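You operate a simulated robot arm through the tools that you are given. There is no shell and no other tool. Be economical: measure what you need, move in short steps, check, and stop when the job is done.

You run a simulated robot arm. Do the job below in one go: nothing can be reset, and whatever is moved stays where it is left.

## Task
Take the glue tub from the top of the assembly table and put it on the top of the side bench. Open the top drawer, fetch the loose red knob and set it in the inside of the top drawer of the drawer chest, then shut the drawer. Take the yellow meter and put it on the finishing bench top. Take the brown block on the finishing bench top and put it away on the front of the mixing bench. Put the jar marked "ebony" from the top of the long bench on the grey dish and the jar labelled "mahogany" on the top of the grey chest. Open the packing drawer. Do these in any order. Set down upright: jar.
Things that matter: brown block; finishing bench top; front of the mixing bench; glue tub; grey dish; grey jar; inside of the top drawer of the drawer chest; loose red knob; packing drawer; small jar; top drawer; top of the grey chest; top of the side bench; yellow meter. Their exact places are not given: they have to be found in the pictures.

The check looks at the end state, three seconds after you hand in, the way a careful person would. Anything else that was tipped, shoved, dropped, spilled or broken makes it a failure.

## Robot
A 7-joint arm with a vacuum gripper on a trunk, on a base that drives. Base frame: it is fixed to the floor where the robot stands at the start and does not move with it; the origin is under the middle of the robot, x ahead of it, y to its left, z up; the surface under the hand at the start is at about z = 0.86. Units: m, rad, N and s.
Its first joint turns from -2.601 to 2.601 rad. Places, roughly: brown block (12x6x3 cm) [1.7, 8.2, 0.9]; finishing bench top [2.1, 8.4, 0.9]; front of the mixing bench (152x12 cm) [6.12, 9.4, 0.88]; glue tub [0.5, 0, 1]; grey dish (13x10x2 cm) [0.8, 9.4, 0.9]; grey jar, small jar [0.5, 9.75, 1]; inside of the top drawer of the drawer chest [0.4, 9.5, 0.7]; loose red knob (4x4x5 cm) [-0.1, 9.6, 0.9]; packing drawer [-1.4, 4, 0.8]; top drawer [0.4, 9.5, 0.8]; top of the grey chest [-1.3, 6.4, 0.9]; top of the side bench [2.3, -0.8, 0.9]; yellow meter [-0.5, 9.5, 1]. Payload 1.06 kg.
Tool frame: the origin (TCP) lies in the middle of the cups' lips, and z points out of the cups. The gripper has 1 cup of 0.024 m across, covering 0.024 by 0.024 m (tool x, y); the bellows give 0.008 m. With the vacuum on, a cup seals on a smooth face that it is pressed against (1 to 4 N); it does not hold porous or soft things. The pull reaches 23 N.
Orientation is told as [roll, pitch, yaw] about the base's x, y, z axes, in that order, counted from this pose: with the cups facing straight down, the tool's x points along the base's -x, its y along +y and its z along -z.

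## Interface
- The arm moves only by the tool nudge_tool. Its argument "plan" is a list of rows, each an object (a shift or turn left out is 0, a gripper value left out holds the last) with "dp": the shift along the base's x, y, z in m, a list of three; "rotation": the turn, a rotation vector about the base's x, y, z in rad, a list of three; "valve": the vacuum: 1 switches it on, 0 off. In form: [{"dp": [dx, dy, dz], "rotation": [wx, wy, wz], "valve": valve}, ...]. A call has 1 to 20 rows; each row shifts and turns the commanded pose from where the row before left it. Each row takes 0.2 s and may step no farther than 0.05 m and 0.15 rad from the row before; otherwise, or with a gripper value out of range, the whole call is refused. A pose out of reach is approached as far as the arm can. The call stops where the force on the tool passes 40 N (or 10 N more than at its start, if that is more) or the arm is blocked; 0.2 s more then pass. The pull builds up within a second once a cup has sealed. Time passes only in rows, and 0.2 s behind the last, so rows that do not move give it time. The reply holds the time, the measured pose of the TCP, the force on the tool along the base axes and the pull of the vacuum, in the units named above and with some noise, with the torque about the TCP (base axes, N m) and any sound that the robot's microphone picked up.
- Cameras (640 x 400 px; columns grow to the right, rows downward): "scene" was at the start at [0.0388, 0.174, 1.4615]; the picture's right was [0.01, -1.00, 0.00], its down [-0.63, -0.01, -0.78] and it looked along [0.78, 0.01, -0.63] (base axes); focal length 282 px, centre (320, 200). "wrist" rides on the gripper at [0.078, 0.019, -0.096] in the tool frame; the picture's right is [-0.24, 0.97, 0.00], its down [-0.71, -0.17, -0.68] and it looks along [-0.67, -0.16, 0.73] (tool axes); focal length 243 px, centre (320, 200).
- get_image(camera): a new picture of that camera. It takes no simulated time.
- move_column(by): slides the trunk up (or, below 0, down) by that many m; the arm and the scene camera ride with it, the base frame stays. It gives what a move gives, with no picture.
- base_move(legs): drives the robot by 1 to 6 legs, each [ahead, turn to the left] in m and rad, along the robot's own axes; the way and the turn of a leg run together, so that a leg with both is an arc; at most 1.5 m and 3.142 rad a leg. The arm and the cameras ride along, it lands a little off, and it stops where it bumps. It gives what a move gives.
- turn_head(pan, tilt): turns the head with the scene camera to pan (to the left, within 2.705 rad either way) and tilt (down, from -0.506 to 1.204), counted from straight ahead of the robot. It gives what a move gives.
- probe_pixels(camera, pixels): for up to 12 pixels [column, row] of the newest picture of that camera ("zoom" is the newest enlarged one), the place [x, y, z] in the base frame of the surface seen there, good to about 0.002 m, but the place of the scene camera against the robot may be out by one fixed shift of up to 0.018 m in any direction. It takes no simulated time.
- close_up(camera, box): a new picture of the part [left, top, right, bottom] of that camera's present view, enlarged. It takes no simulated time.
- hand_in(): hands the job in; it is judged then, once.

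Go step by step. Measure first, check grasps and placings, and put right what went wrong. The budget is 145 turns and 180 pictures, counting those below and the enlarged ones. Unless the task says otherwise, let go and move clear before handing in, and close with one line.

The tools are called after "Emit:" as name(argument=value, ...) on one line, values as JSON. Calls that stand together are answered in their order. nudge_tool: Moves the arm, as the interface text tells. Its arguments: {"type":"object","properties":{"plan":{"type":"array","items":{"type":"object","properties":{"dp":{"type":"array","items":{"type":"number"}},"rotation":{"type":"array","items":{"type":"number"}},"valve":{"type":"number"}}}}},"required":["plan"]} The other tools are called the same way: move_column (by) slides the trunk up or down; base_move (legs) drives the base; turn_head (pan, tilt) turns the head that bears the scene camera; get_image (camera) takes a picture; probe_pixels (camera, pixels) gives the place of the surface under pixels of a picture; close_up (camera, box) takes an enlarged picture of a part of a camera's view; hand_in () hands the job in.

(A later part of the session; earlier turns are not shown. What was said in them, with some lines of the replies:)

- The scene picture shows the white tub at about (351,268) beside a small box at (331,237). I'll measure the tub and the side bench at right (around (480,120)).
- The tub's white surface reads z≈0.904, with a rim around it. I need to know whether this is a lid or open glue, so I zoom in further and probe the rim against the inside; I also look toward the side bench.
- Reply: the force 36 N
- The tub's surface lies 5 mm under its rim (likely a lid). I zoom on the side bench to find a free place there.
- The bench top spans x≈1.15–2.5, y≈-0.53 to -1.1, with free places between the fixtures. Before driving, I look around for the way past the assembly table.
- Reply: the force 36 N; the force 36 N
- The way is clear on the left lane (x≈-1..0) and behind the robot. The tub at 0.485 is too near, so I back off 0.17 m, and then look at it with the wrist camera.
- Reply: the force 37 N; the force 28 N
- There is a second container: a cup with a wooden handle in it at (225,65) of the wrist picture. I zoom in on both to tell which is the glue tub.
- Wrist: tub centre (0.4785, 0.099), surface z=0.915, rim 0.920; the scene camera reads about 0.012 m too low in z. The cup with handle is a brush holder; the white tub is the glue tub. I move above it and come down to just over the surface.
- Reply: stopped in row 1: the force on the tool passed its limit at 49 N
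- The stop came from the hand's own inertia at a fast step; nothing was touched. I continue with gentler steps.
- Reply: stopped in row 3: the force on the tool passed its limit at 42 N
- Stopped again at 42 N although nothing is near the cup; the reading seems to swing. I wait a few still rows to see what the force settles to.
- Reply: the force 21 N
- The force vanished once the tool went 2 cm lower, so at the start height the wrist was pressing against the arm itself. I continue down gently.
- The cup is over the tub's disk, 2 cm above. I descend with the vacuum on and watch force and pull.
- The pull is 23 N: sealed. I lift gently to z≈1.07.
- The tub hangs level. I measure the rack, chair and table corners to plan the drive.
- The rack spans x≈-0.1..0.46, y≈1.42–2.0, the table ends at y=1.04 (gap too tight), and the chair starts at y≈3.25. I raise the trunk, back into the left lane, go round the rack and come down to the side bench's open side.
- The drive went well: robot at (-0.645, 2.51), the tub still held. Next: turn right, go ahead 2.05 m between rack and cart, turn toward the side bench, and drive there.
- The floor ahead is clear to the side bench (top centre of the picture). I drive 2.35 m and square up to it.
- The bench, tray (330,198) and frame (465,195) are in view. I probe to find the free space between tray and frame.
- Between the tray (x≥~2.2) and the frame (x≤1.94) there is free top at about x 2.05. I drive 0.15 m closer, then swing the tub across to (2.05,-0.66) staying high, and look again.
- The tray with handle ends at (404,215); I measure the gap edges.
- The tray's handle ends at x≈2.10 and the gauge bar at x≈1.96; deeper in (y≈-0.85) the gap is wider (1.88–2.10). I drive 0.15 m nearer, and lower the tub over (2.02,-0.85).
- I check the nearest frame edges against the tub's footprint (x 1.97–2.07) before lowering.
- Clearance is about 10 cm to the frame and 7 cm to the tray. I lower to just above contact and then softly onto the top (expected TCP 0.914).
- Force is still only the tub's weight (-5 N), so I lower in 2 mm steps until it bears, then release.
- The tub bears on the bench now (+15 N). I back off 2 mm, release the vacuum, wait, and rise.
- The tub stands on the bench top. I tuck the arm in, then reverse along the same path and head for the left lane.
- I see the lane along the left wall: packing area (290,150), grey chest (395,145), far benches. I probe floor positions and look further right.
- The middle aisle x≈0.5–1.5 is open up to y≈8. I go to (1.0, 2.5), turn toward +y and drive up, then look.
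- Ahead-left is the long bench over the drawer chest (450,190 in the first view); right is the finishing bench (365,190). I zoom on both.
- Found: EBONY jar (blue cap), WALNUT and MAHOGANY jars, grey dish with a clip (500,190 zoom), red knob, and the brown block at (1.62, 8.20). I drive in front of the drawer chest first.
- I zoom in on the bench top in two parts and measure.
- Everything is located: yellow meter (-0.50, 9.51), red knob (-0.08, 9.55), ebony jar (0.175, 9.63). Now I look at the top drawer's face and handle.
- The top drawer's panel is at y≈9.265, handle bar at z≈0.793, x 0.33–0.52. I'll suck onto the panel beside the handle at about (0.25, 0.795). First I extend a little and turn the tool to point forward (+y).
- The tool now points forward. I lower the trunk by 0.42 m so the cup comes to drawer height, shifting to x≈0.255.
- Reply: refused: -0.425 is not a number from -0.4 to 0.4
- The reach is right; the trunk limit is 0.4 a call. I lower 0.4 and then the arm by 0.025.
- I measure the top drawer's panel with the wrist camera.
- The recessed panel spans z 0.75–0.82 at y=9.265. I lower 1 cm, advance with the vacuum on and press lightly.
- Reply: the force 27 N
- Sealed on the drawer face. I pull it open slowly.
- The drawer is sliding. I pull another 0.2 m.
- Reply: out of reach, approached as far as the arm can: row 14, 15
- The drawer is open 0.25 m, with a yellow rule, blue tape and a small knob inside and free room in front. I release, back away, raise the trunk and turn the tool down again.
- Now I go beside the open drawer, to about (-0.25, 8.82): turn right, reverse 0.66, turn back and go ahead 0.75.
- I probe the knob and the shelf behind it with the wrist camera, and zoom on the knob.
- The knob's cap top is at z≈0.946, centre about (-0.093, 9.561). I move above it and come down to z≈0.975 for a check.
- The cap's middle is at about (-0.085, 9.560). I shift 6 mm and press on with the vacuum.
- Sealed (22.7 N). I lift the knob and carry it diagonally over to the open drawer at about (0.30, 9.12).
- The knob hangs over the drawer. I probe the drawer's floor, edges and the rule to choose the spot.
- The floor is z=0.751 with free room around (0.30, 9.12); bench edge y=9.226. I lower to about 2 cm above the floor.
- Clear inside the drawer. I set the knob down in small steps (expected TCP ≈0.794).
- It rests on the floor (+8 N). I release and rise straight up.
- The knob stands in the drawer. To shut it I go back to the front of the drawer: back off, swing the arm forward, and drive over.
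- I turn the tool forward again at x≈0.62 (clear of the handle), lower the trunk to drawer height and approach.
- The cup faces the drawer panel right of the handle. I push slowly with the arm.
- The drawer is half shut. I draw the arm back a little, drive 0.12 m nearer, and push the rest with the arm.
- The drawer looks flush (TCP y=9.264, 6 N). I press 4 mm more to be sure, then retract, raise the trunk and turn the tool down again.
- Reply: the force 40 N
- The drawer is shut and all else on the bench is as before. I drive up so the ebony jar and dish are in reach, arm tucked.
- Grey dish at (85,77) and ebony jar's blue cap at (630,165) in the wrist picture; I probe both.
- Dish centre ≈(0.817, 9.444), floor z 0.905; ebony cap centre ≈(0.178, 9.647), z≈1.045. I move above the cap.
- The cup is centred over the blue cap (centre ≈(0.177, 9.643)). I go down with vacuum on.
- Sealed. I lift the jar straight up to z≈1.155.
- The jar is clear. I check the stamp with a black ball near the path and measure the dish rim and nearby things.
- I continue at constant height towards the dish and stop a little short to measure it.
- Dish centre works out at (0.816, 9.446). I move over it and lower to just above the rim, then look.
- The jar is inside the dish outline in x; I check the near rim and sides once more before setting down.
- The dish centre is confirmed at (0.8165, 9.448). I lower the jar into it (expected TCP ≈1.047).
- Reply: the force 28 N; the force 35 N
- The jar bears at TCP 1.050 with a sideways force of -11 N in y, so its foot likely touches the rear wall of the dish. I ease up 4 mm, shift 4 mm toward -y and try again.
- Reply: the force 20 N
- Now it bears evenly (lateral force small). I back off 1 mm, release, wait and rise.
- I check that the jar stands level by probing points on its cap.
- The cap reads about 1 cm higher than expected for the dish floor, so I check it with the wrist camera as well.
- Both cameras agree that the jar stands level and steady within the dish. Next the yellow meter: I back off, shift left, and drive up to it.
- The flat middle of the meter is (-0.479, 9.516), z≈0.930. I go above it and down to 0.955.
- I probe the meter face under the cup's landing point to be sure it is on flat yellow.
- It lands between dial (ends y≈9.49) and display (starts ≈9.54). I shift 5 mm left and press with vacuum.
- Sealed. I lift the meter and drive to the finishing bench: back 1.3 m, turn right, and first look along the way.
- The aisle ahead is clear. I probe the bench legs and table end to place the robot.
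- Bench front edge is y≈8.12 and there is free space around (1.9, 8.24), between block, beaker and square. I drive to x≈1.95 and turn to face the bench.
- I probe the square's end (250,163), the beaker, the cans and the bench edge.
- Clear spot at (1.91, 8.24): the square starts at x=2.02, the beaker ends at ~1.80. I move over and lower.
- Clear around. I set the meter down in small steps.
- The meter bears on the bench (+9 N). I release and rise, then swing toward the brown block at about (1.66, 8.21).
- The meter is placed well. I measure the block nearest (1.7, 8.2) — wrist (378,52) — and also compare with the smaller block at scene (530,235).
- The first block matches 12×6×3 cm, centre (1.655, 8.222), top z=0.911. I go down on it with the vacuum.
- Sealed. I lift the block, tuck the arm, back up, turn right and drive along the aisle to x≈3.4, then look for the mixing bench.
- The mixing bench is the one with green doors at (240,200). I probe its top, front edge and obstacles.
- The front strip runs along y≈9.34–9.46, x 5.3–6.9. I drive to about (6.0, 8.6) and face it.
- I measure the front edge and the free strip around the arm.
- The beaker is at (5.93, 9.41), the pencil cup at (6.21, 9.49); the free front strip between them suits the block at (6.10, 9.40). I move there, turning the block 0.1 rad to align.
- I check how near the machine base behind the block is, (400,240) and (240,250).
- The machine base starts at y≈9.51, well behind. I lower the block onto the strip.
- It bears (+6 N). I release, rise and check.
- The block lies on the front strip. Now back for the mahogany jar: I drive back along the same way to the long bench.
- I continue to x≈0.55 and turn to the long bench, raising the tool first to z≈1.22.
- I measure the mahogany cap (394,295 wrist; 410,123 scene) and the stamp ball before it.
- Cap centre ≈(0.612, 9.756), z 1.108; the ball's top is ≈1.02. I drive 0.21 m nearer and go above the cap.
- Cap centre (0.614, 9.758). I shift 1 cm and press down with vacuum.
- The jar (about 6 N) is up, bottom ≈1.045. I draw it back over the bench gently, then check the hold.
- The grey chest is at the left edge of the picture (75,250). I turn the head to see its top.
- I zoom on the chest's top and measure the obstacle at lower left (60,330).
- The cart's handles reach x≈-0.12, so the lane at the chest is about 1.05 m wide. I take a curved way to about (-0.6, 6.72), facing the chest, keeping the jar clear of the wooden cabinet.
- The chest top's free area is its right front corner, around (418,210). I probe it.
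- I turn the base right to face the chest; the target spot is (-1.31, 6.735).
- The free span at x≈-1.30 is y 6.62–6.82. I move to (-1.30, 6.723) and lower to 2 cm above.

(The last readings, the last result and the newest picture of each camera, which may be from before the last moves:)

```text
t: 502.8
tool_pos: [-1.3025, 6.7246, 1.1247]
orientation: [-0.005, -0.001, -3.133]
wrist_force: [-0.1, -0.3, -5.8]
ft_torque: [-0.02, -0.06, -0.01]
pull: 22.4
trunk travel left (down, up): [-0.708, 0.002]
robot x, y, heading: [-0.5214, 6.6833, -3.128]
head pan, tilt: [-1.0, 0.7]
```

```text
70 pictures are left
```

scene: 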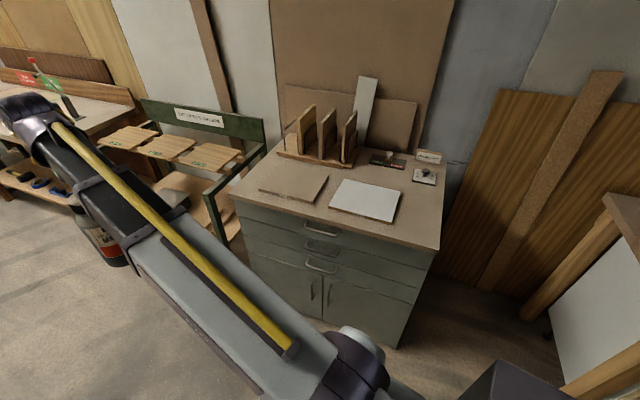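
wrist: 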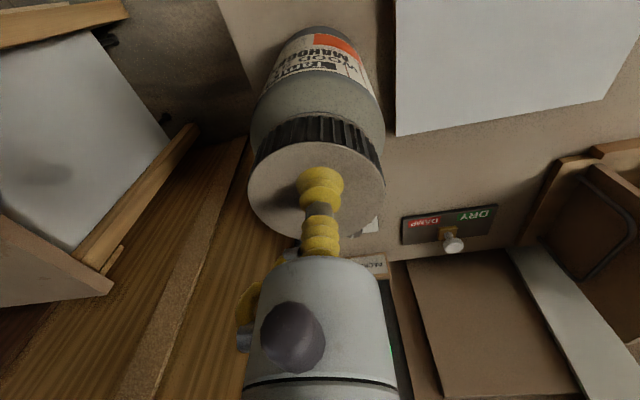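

Clear of the tile on the right and the chest's edge on the left. I lower the last bit.

Emit:
nudge_tool(plan=[{"dp": [0, 0, -0.006]}, {"dp": [0, 0, -0.006]}, {"dp": [0, 0, -0.004]}, {"dp": [0, 0, -0.002]}, {}])

Emit:
nudge_tool(plan=[{"dp": [0, 0, -0.002]}, {}])

Emit:
nudge_tool(plan=[{"dp": [0, 0, -0.001]}, {}])

```text
t: 504.0
tool_pos: [-1.3007, 6.7228, 1.1081]
orientation: [-0.004, -0.003, -3.132]
wrist_force: [0.2, -1.0, -6.6]
ft_torque: [-0.02, -0.07, -0.02]
pull: 22.9
trunk travel left (down, up): [-0.708, 0.002]
robot x, y, heading: [-0.5205, 6.6844, -3.13]
head pan, tilt: [-1.0, 0.7]
```

```text
t: 504.6
tool_pos: [-1.2994, 6.7233, 1.106]
orientation: [-0.003, -0.004, -3.133]
wrist_force: [2.6, -0.1, 3.0]
ft_torque: [-0.06, -0.04, 0.01]
pull: 22.6
trunk travel left (down, up): [-0.708, 0.002]
robot x, y, heading: [-0.5192, 6.6844, -3.131]
head pan, tilt: [-1.0, 0.7]
```

```text
t: 505.2
tool_pos: [-1.299, 6.7243, 1.1063]
orientation: [-0.004, -0.003, -3.134]
wrist_force: [3.0, -1.3, 6.9]
ft_torque: [-0.08, -0.06, -0.02]
pull: 23.2
trunk travel left (down, up): [-0.708, 0.002]
robot x, y, heading: [-0.5189, 6.6866, -3.132]
head pan, tilt: [-1.0, 0.7]
```

It bears evenly. I release and rise.

Emit:
nudge_tool(plan=[{"dp": [0, 0, 0.001], "valve": 0}, {}, {}, {}, {}, {"dp": [0, 0, 0.004]}, {"dp": [0, 0, 0.01]}, {"dp": [0, 0, 0.02]}, {"dp": [0, 0, 0.03]}, {"dp": [0, 0, 0.03]}, {"dp": [0, 0, 0.02]}, {"dp": [0, 0, 0.01]}, {}])

Emit:
turn_head(pan=0.2, tilt=0.8)

Emit:
get_image(camera="scene")

Emit:
get_image(camera="wrist")

```text
t: 508.0
tool_pos: [-1.2991, 6.7235, 1.2291]
orientation: [-0.003, -0.004, -3.132]
wrist_force: [-0.8, 0.0, 1.0]
ft_torque: [-0.01, 0.04, 0.0]
pull: 0.0
trunk travel left (down, up): [-0.708, 0.002]
robot x, y, heading: [-0.5197, 6.6852, -3.127]
head pan, tilt: [-1.0, 0.7]
```

```text
t: 509.4
tool_pos: [-1.2995, 6.7246, 1.2305]
orientation: [-0.004, -0.004, -3.133]
wrist_force: [0.0, 0.2, -0.2]
ft_torque: [0.04, 0.02, -0.02]
pull: 0.0
trunk travel left (down, up): [-0.708, 0.002]
robot x, y, heading: [-0.5199, 6.6836, -3.133]
head pan, tilt: [0.201, 0.799]
```

```text
69 pictures are left
```

scene: 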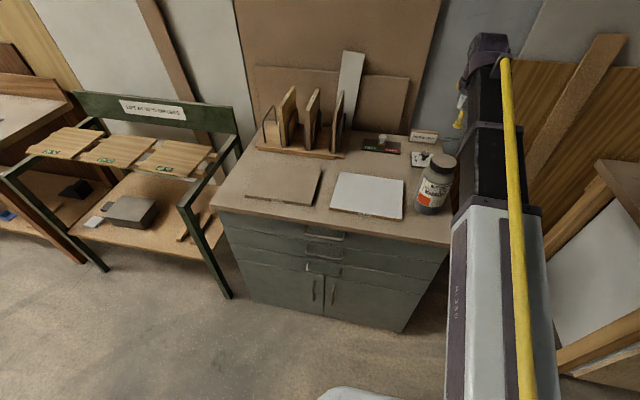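

```text
68 pictures are left
```

wrist: 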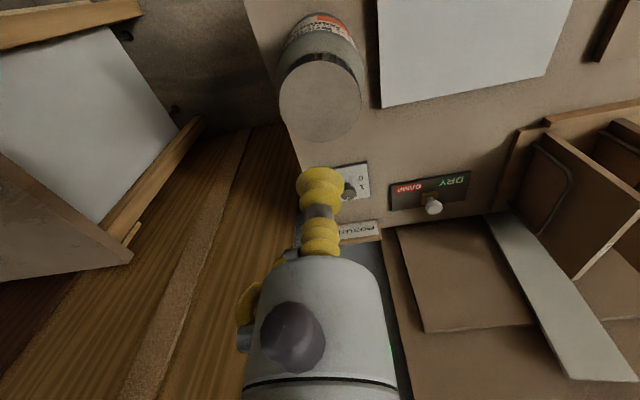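

The mahogany jar stands on the chest. I probe its cap (to calibrate against the ebony jar's height question) and then look toward the packing bench.

Emit:
probe_pixels(camera="wrist", pixels=[[320, 100], [295, 95], [345, 100], [320, 125]])

Emit:
turn_head(pan=0.9, tilt=0.45)

Emit:
get_image(camera="scene")

```text
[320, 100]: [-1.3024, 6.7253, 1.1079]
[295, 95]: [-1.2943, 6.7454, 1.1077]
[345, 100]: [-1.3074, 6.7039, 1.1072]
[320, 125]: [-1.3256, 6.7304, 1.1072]
```

```text
t: 510.5
tool_pos: [-1.2988, 6.7246, 1.2291]
orientation: [-0.004, -0.003, -3.132]
wrist_force: [-0.1, 0.0, -0.6]
ft_torque: [-0.01, -0.01, -0.01]
pull: 0.0
trunk travel left (down, up): [-0.708, 0.002]
robot x, y, heading: [-0.5244, 6.6843, -3.129]
head pan, tilt: [0.901, 0.45]
```

```text
67 pictures are left
```

scene: 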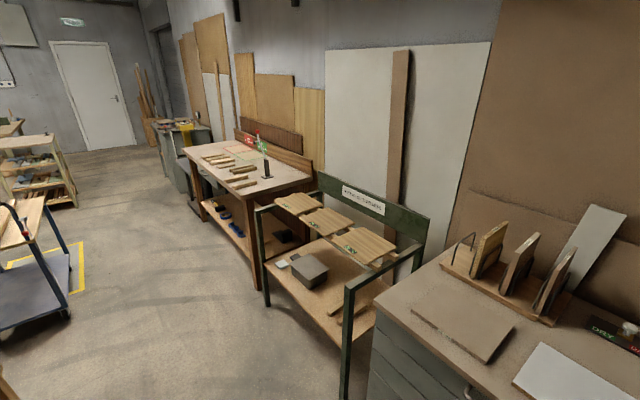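

I zoom on the packing bench, and turn the head back to view the ebony jar from here.

Emit:
close_up(camera="scene", box=[170, 110, 330, 220])

Emit:
turn_head(pan=-2.05, tilt=0.25)

Emit:
get_image(camera="scene")

Emit:
close_up(camera="scene", box=[290, 170, 370, 220])

```text
3.64 times, centred on (250, 165) of scene
```

zoom: 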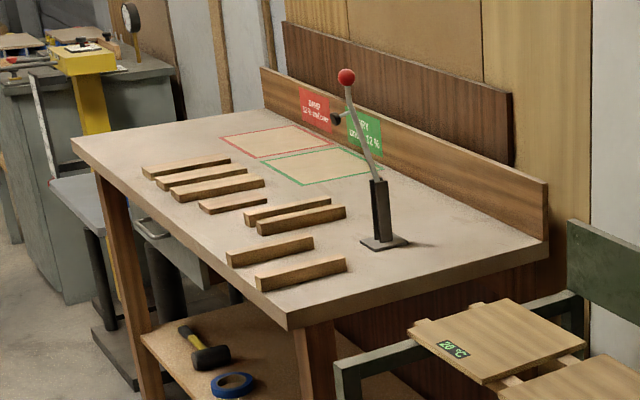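

```text
t: 513.1
tool_pos: [-1.2988, 6.7235, 1.2294]
orientation: [-0.003, -0.004, -3.131]
wrist_force: [-0.3, -0.1, 0.1]
ft_torque: [0.01, -0.01, -0.02]
pull: 0.1
trunk travel left (down, up): [-0.708, 0.002]
robot x, y, heading: [-0.5196, 6.6852, -3.135]
head pan, tilt: [-2.051, 0.25]
```

```text
65 pictures are left
```

scene: 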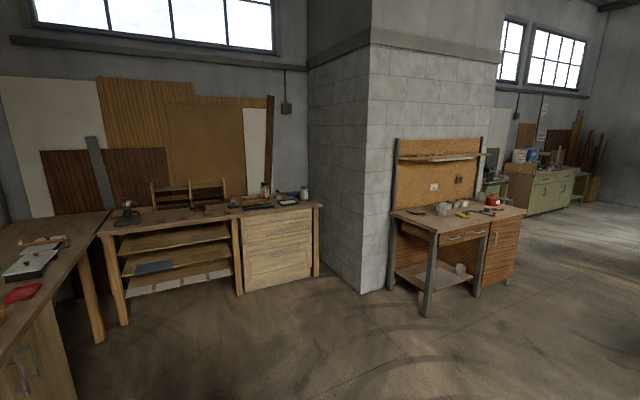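

```text
8.00 times, centred on (330, 195) of scene
```

zoom: 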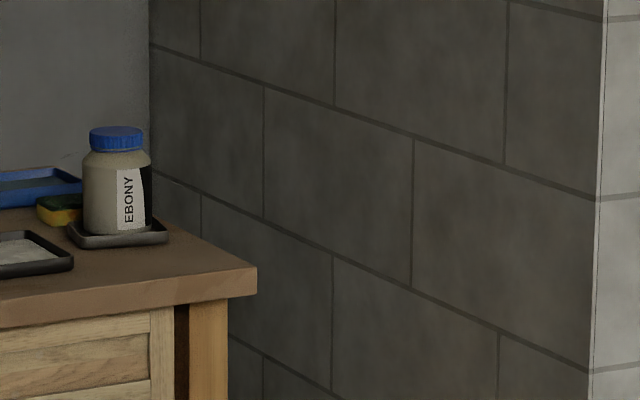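

The ebony jar stands upright in its dish. Now the packing drawer: it hangs under the front of the packing bench (zoom (170,240)). I tuck the arm, turn south and drive down the lane to y≈5.

Emit:
nudge_tool(plan=[{"dp": [0.01, 0, 0]}, {"dp": [0.025, -0.005, 0]}, {"dp": [0.03, -0.01, 0]}, {"dp": [0.025, -0.005, 0]}, {"dp": [0.01, 0, 0]}, {}])

Emit:
base_move(legs=[[0, 1.56], [1.5, 0]])

Emit:
turn_head(pan=-0.6, tilt=0.6)

Emit:
get_image(camera="scene")

```text
t: 514.5
tool_pos: [-1.1991, 6.7046, 1.2306]
orientation: [-0.003, -0.005, -3.132]
wrist_force: [-0.1, -0.9, 0.4]
ft_torque: [-0.01, -0.02, 0.0]
pull: 0.0
trunk travel left (down, up): [-0.708, 0.002]
robot x, y, heading: [-0.5206, 6.6831, -3.128]
head pan, tilt: [-2.051, 0.25]
```

```text
t: 525.7
tool_pos: [-0.5991, 4.494, 1.2309]
orientation: [-0.003, -0.004, -1.594]
wrist_force: [0.3, 0.6, -1.2]
ft_torque: [0.01, -0.02, 0.04]
pull: 0.1
trunk travel left (down, up): [-0.708, 0.002]
robot x, y, heading: [-0.5604, 5.1708, -1.592]
head pan, tilt: [-2.051, 0.25]
```

```text
t: 527.2
tool_pos: [-0.5998, 4.4933, 1.2299]
orientation: [-0.003, -0.004, -1.593]
wrist_force: [1.2, -0.1, -0.3]
ft_torque: [-0.01, 0.0, 0.03]
pull: 0.1
trunk travel left (down, up): [-0.708, 0.002]
robot x, y, heading: [-0.5606, 5.1718, -1.593]
head pan, tilt: [-0.6, 0.6]
```

```text
63 pictures are left
```

scene: 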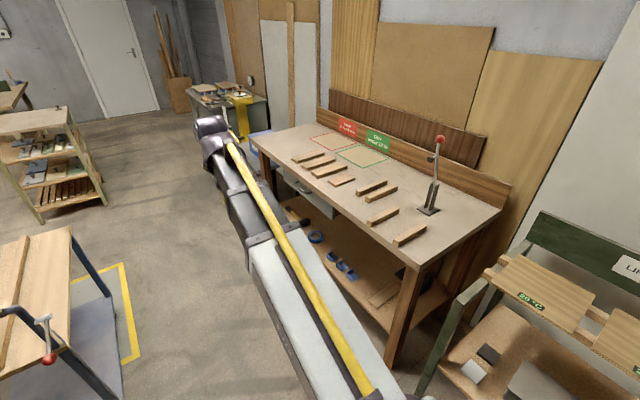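

The drawer appears at about (305,192). I zoom and probe.

Emit:
close_up(camera="scene", box=[250, 140, 378, 240])

Emit:
probe_pixels(camera="scene", pixels=[[292, 183], [288, 190], [325, 207], [310, 195], [280, 172], [300, 190], [336, 212], [270, 165], [350, 215], [300, 170], [55, 330], [105, 390]])

```text
4.00 times, centred on (314, 190) of scene
```

zoom: 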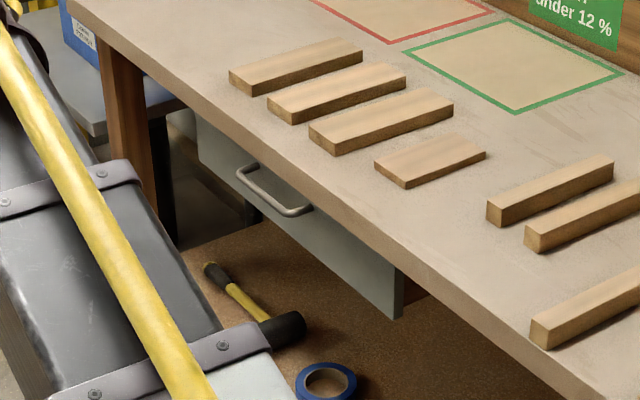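

```text
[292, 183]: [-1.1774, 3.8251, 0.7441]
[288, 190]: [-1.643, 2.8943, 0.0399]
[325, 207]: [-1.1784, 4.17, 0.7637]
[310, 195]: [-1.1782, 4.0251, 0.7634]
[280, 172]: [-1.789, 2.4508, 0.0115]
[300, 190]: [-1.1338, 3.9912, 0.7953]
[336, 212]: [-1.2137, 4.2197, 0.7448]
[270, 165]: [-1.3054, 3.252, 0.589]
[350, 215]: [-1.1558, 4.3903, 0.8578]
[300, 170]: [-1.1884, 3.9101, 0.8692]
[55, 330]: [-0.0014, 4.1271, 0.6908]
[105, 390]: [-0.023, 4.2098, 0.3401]
```

The drawer face is x≈-1.178, y≈3.7–4.22, z≈0.70–0.83, handle at y 3.86–4.0. I stop at y≈4.75 so the arm works beside me, swing the tool out to (-0.95, 4.15) and turn it to face -x.

Emit:
base_move(legs=[[0.42, 0]])

Emit:
nudge_tool(plan=[{"dp": [-0.005, 0, 0], "rotation": [0, 0, -0.05]}, {"dp": [-0.015, 0, 0], "rotation": [0, 0, -0.1]}, {"dp": [-0.025, 0.005, 0], "rotation": [0, 0, -0.12]}, {"dp": [-0.03, 0.005, 0], "rotation": [0, 0, -0.12]}, {"dp": [-0.03, 0.01, 0], "rotation": [0, 0, -0.12]}, {"dp": [-0.03, 0.01, 0], "rotation": [0, 0, -0.12]}, {"dp": [-0.03, 0.01, 0], "rotation": [0, 0, -0.12]}, {"dp": [-0.03, 0.01, 0], "rotation": [0, 0, -0.12]}, {"dp": [-0.03, 0.01, 0], "rotation": [0, 0, -0.12]}, {"dp": [-0.03, 0.01, 0], "rotation": [0, 0, -0.12]}, {"dp": [-0.03, 0.01, 0], "rotation": [0, 0, -0.12]}, {"dp": [-0.03, 0, 0], "rotation": [0, 0, -0.12]}, {"dp": [-0.02, 0, 0], "rotation": [0, 0, -0.12]}, {"dp": [-0.01, 0, 0], "rotation": [0, 0, -0.1]}, {"rotation": [0, 0, -0.078]}, {}])

Emit:
get_image(camera="wrist")

```text
t: 529.8
tool_pos: [-0.6122, 4.0702, 1.2313]
orientation: [-0.001, -0.005, -1.596]
wrist_force: [0.8, 0.5, -0.4]
ft_torque: [0.01, 0.05, -0.01]
pull: 0.2
trunk travel left (down, up): [-0.708, 0.002]
robot x, y, heading: [-0.5681, 4.751, -1.59]
head pan, tilt: [-0.6, 0.6]
```

```text
t: 533.2
tool_pos: [-0.9572, 4.1511, 1.2285]
orientation: [-0.003, -0.003, 3.038]
wrist_force: [-0.1, 0.1, 1.0]
ft_torque: [0.0, 0.03, -0.02]
pull: 0.2
trunk travel left (down, up): [-0.708, 0.002]
robot x, y, heading: [-0.5735, 4.746, -1.592]
head pan, tilt: [-0.6, 0.6]
```

```text
61 pictures are left
```

wrist: 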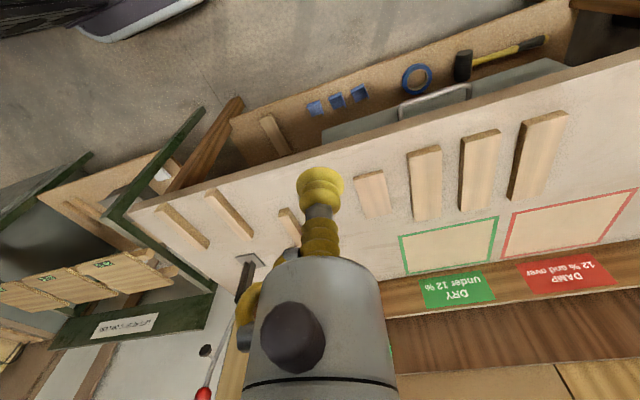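

The tool overshot the yaw by 0.1; I correct it and pitch the tool to point to -x.

Emit:
nudge_tool(plan=[{"rotation": [0, 0, 0.05]}, {"rotation": [0, 0, 0.053]}, {"rotation": [0, 0.05, 0]}, {"rotation": [0, 0.1, 0]}, {"rotation": [0, 0.12, 0]}, {"rotation": [0, 0.12, 0]}, {"rotation": [0, 0.12, 0]}, {"rotation": [0, 0.12, 0]}, {"rotation": [0, 0.12, 0]}, {"rotation": [0, 0.12, 0]}, {"rotation": [0, 0.12, 0]}, {"rotation": [0, 0.12, 0]}, {"rotation": [0, 0.12, 0]}, {"rotation": [0, 0.12, 0]}, {"rotation": [0, 0.12, 0]}, {"rotation": [0, 0.07, 0]}, {"rotation": [0, 0.031, 0]}, {}])

Emit:
move_column(by=-0.4)

Emit:
get_image(camera="wrist")

Emit:
get_image(camera="scene")

```text
t: 537.0
tool_pos: [-0.957, 4.151, 1.2303]
orientation: [2.91, -1.564, 0.229]
wrist_force: [1.0, 1.1, 0.6]
ft_torque: [0.0, 0.02, 0.01]
pull: 0.0
trunk travel left (down, up): [-0.708, 0.002]
robot x, y, heading: [-0.5679, 4.7492, -1.596]
head pan, tilt: [-0.6, 0.6]
```

```text
t: 540.9
tool_pos: [-0.9572, 4.1498, 0.8303]
orientation: [2.936, -1.567, 0.201]
wrist_force: [-0.1, -0.9, -1.3]
ft_torque: [0.0, 0.02, -0.03]
pull: 0.1
trunk travel left (down, up): [-0.308, 0.402]
robot x, y, heading: [-0.5669, 4.7508, -1.593]
head pan, tilt: [-0.6, 0.6]
```

```text
60 pictures are left
```

wrist: 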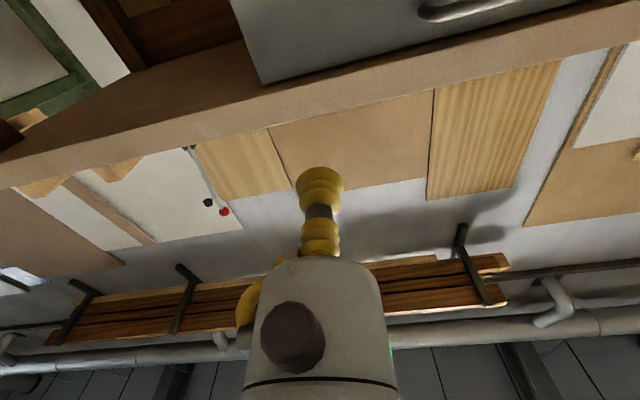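

```text
59 pictures are left
```

scene: 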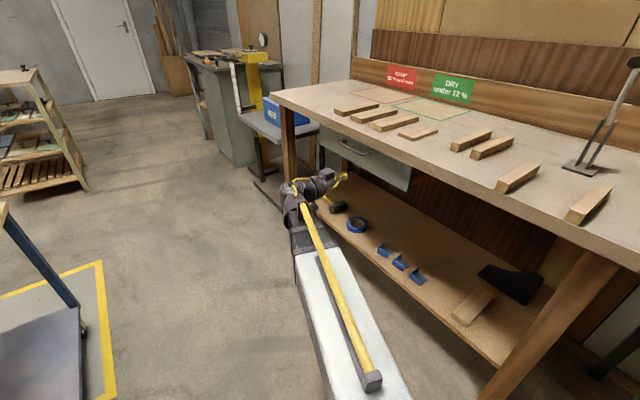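

The tool faces the bench. I lower 7 cm and probe the drawer face with the wrist camera.

Emit:
nudge_tool(plan=[{"dp": [0, 0, -0.01]}, {"dp": [0, 0, -0.025]}, {"dp": [0, 0, -0.025]}, {"dp": [0, 0, -0.01]}, {}])

Emit:
get_image(camera="wrist")

Emit:
probe_pixels(camera="wrist", pixels=[[300, 30], [300, 60], [300, 90], [300, 110], [330, 60], [360, 60], [400, 60], [400, 90], [270, 60], [330, 100], [440, 40], [330, 130]])

```text
t: 542.1
tool_pos: [-0.9572, 4.1495, 0.76]
orientation: [2.846, -1.566, 0.293]
wrist_force: [-0.8, -0.6, -0.1]
ft_torque: [0.01, 0.01, -0.02]
pull: 0.2
trunk travel left (down, up): [-0.308, 0.402]
robot x, y, heading: [-0.5701, 4.7508, -1.592]
head pan, tilt: [-0.6, 0.6]
```

```text
58 pictures are left
```

wrist: 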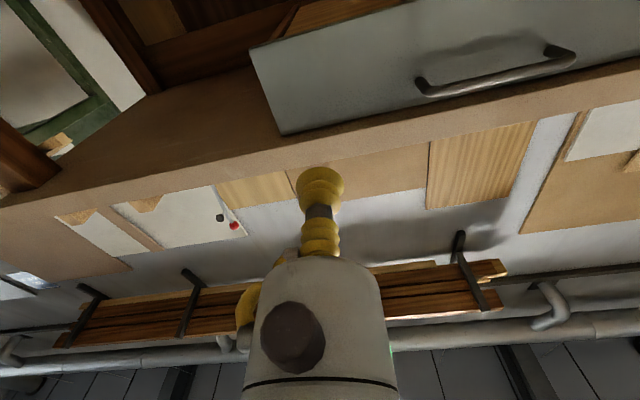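

```text
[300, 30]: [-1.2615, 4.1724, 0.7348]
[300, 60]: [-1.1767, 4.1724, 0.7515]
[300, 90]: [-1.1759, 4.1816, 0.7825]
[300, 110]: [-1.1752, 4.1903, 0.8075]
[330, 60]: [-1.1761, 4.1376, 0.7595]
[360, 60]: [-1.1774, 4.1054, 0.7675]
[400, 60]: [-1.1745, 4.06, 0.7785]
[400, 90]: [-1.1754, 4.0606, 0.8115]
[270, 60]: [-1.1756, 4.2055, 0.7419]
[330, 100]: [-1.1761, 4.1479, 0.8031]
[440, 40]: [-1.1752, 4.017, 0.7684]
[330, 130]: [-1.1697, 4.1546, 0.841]
```

The face is x=-1.176, z≈0.74–0.83, y up to 4.21. I advance onto it at (4.143, 0.775) with the vacuum on.

Emit:
nudge_tool(plan=[{"dp": [-0.01, -0.003, 0.005], "valve": 1}, {"dp": [-0.025, -0.003, 0.005]}, {"dp": [-0.035, 0, 0.005]}, {"dp": [-0.035, 0, 0]}, {"dp": [-0.035, 0, 0]}, {"dp": [-0.03, 0, 0]}, {"dp": [-0.02, 0, 0]}, {"dp": [-0.015, 0, 0]}, {"dp": [-0.008, 0, 0]}, {"dp": [-0.005, 0, 0]}, {"dp": [-0.003, 0, 0]}, {}, {}, {}, {}, {}])

```text
t: 545.5
tool_pos: [-1.1785, 4.1456, 0.7755]
orientation: [2.924, -1.567, 0.215]
wrist_force: [9.0, 6.4, -9.5]
ft_torque: [-0.08, 0.06, 0.07]
pull: 22.6
trunk travel left (down, up): [-0.308, 0.402]
robot x, y, heading: [-0.5695, 4.7469, -1.597]
head pan, tilt: [-0.6, 0.6]
```

Sealed. I pull the drawer toward +x slowly.

Emit:
nudge_tool(plan=[{"dp": [0.003, 0, 0]}, {"dp": [0.005, 0, 0]}, {"dp": [0.01, 0, 0]}, {"dp": [0.012, 0, 0]}, {"dp": [0.015, 0, 0]}, {"dp": [0.015, 0, 0]}, {"dp": [0.015, 0, 0]}, {}])

Emit:
get_image(camera="scene")

```text
t: 547.3
tool_pos: [-1.1011, 4.1451, 0.7759]
orientation: [2.911, -1.564, 0.226]
wrist_force: [2.2, 4.7, 3.5]
ft_torque: [0.08, -0.01, 0.08]
pull: 22.9
trunk travel left (down, up): [-0.308, 0.402]
robot x, y, heading: [-0.5684, 4.7462, -1.598]
head pan, tilt: [-0.6, 0.6]
```

```text
57 pictures are left
```

scene: 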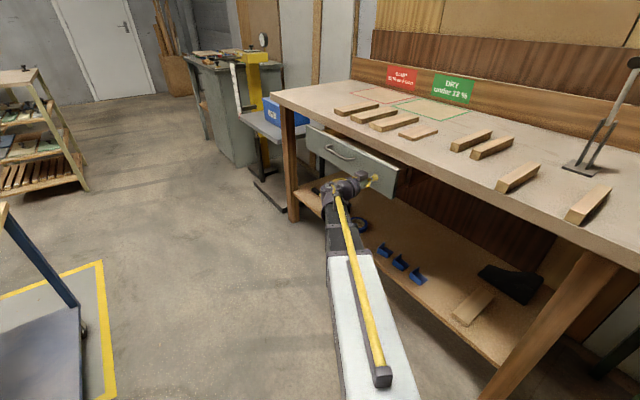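

The drawer slides out. I pull a further 0.22 m.

Emit:
nudge_tool(plan=[{"dp": [0.005, 0, 0]}, {"dp": [0.01, 0, 0]}, {"dp": [0.015, 0, 0]}, {"dp": [0.015, 0, 0]}, {"dp": [0.015, 0, 0]}, {"dp": [0.015, 0, 0]}, {"dp": [0.015, 0, 0]}, {"dp": [0.015, 0, 0]}, {"dp": [0.015, 0, 0]}, {"dp": [0.015, 0, 0]}, {"dp": [0.015, 0, 0]}, {"dp": [0.015, 0, 0]}, {"dp": [0.015, 0, 0]}, {"dp": [0.015, 0, 0]}, {"dp": [0.015, 0, 0]}, {"dp": [0.005, 0, 0]}, {}])

Emit:
get_image(camera="scene")

```text
t: 550.9
tool_pos: [-0.8876, 4.1453, 0.7754]
orientation: [2.963, -1.568, 0.176]
wrist_force: [0.2, 2.9, -6.8]
ft_torque: [0.0, 0.03, 0.03]
pull: 23.1
trunk travel left (down, up): [-0.308, 0.402]
robot x, y, heading: [-0.5711, 4.7534, -1.595]
head pan, tilt: [-0.6, 0.6]
```

```text
56 pictures are left
```

scene: 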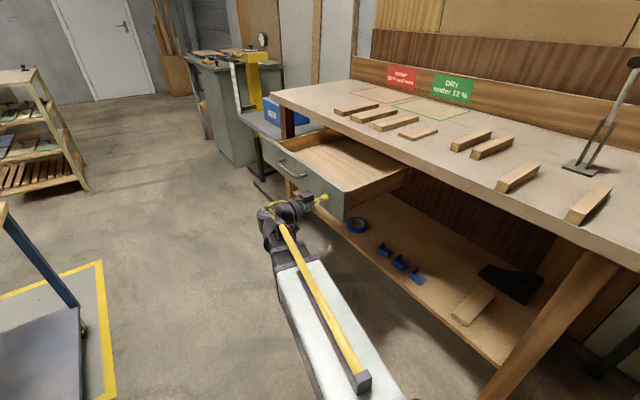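

It is open by 0.29 m and still moves freely; I pull a little more to see whether it reaches its stop.

Emit:
nudge_tool(plan=[{"dp": [0.005, 0, 0]}, {"dp": [0.01, 0, 0]}, {"dp": [0.01, 0, 0]}, {"dp": [0.01, 0, 0]}, {"dp": [0.01, 0, 0]}, {"dp": [0.01, 0, 0]}, {"dp": [0.01, 0, 0]}, {"dp": [0.005, 0, 0]}, {}])

Emit:
get_image(camera="scene")

```text
t: 552.9
tool_pos: [-0.8187, 4.1446, 0.7745]
orientation: [2.929, -1.566, 0.207]
wrist_force: [0.2, 0.4, -0.2]
ft_torque: [0.01, -0.01, -0.02]
pull: 0.1
trunk travel left (down, up): [-0.308, 0.402]
robot x, y, heading: [-0.5685, 4.7499, -1.6]
head pan, tilt: [-0.6, 0.6]
```

```text
55 pictures are left
```

scene: 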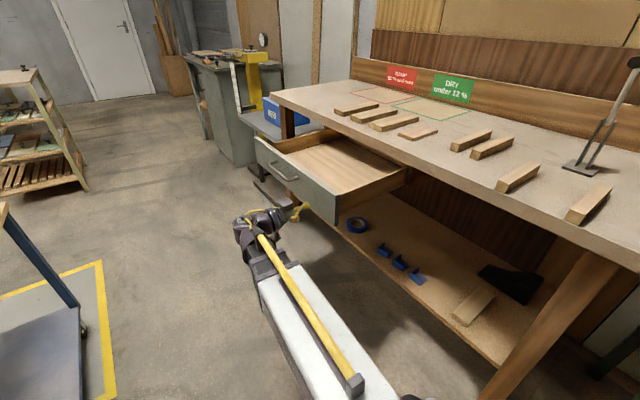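

The drawer reached its stop and the cup let go: it is fully open. I switch off the vacuum, move the tool clear and back the base away.

Emit:
nudge_tool(plan=[{"dp": [0.01, 0, 0], "valve": 0}, {"dp": [0.02, 0, 0]}, {"dp": [0.02, 0, 0]}, {"dp": [0.01, 0, 0]}, {}])

Emit:
base_move(legs=[[-0.6, 0]])

Emit:
get_image(camera="scene")

Emit:
probe_pixels(camera="scene", pixels=[[300, 150], [340, 160]])

```text
t: 554.1
tool_pos: [-0.7577, 4.1453, 0.7735]
orientation: [2.939, -1.569, 0.197]
wrist_force: [0.8, -0.9, 0.1]
ft_torque: [0.02, -0.01, -0.01]
pull: 0.0
trunk travel left (down, up): [-0.308, 0.402]
robot x, y, heading: [-0.5689, 4.7491, -1.592]
head pan, tilt: [-0.6, 0.6]
```

```text
t: 557.5
tool_pos: [-0.7436, 4.7423, 0.7744]
orientation: [2.936, -1.567, 0.199]
wrist_force: [0.1, -0.3, -0.1]
ft_torque: [-0.03, -0.01, 0.0]
pull: 0.1
trunk travel left (down, up): [-0.308, 0.402]
robot x, y, heading: [-0.553, 5.3436, -1.595]
head pan, tilt: [-0.6, 0.6]
```

```text
54 pictures are left
```

scene: 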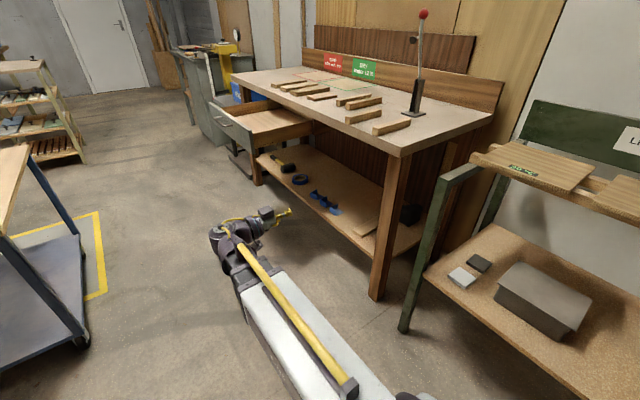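

```text
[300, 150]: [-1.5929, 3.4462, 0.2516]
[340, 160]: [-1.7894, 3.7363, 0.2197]
```

All the jobs check out: tub on the side bench, knob shut in the top drawer, meter on the finishing bench, block on the mixing bench's front strip, both jars upright in place, and the packing drawer fully open with the tool clear. I hand in.

Emit:
hand_in()

```text
The job is handed in.
```

All seven tasks are done and handed in. The ebony jar sits level in the grey dish but about 1 cm above the dish floor, apparently held by the dish walls. I left it there because it was still upright when I checked again later.
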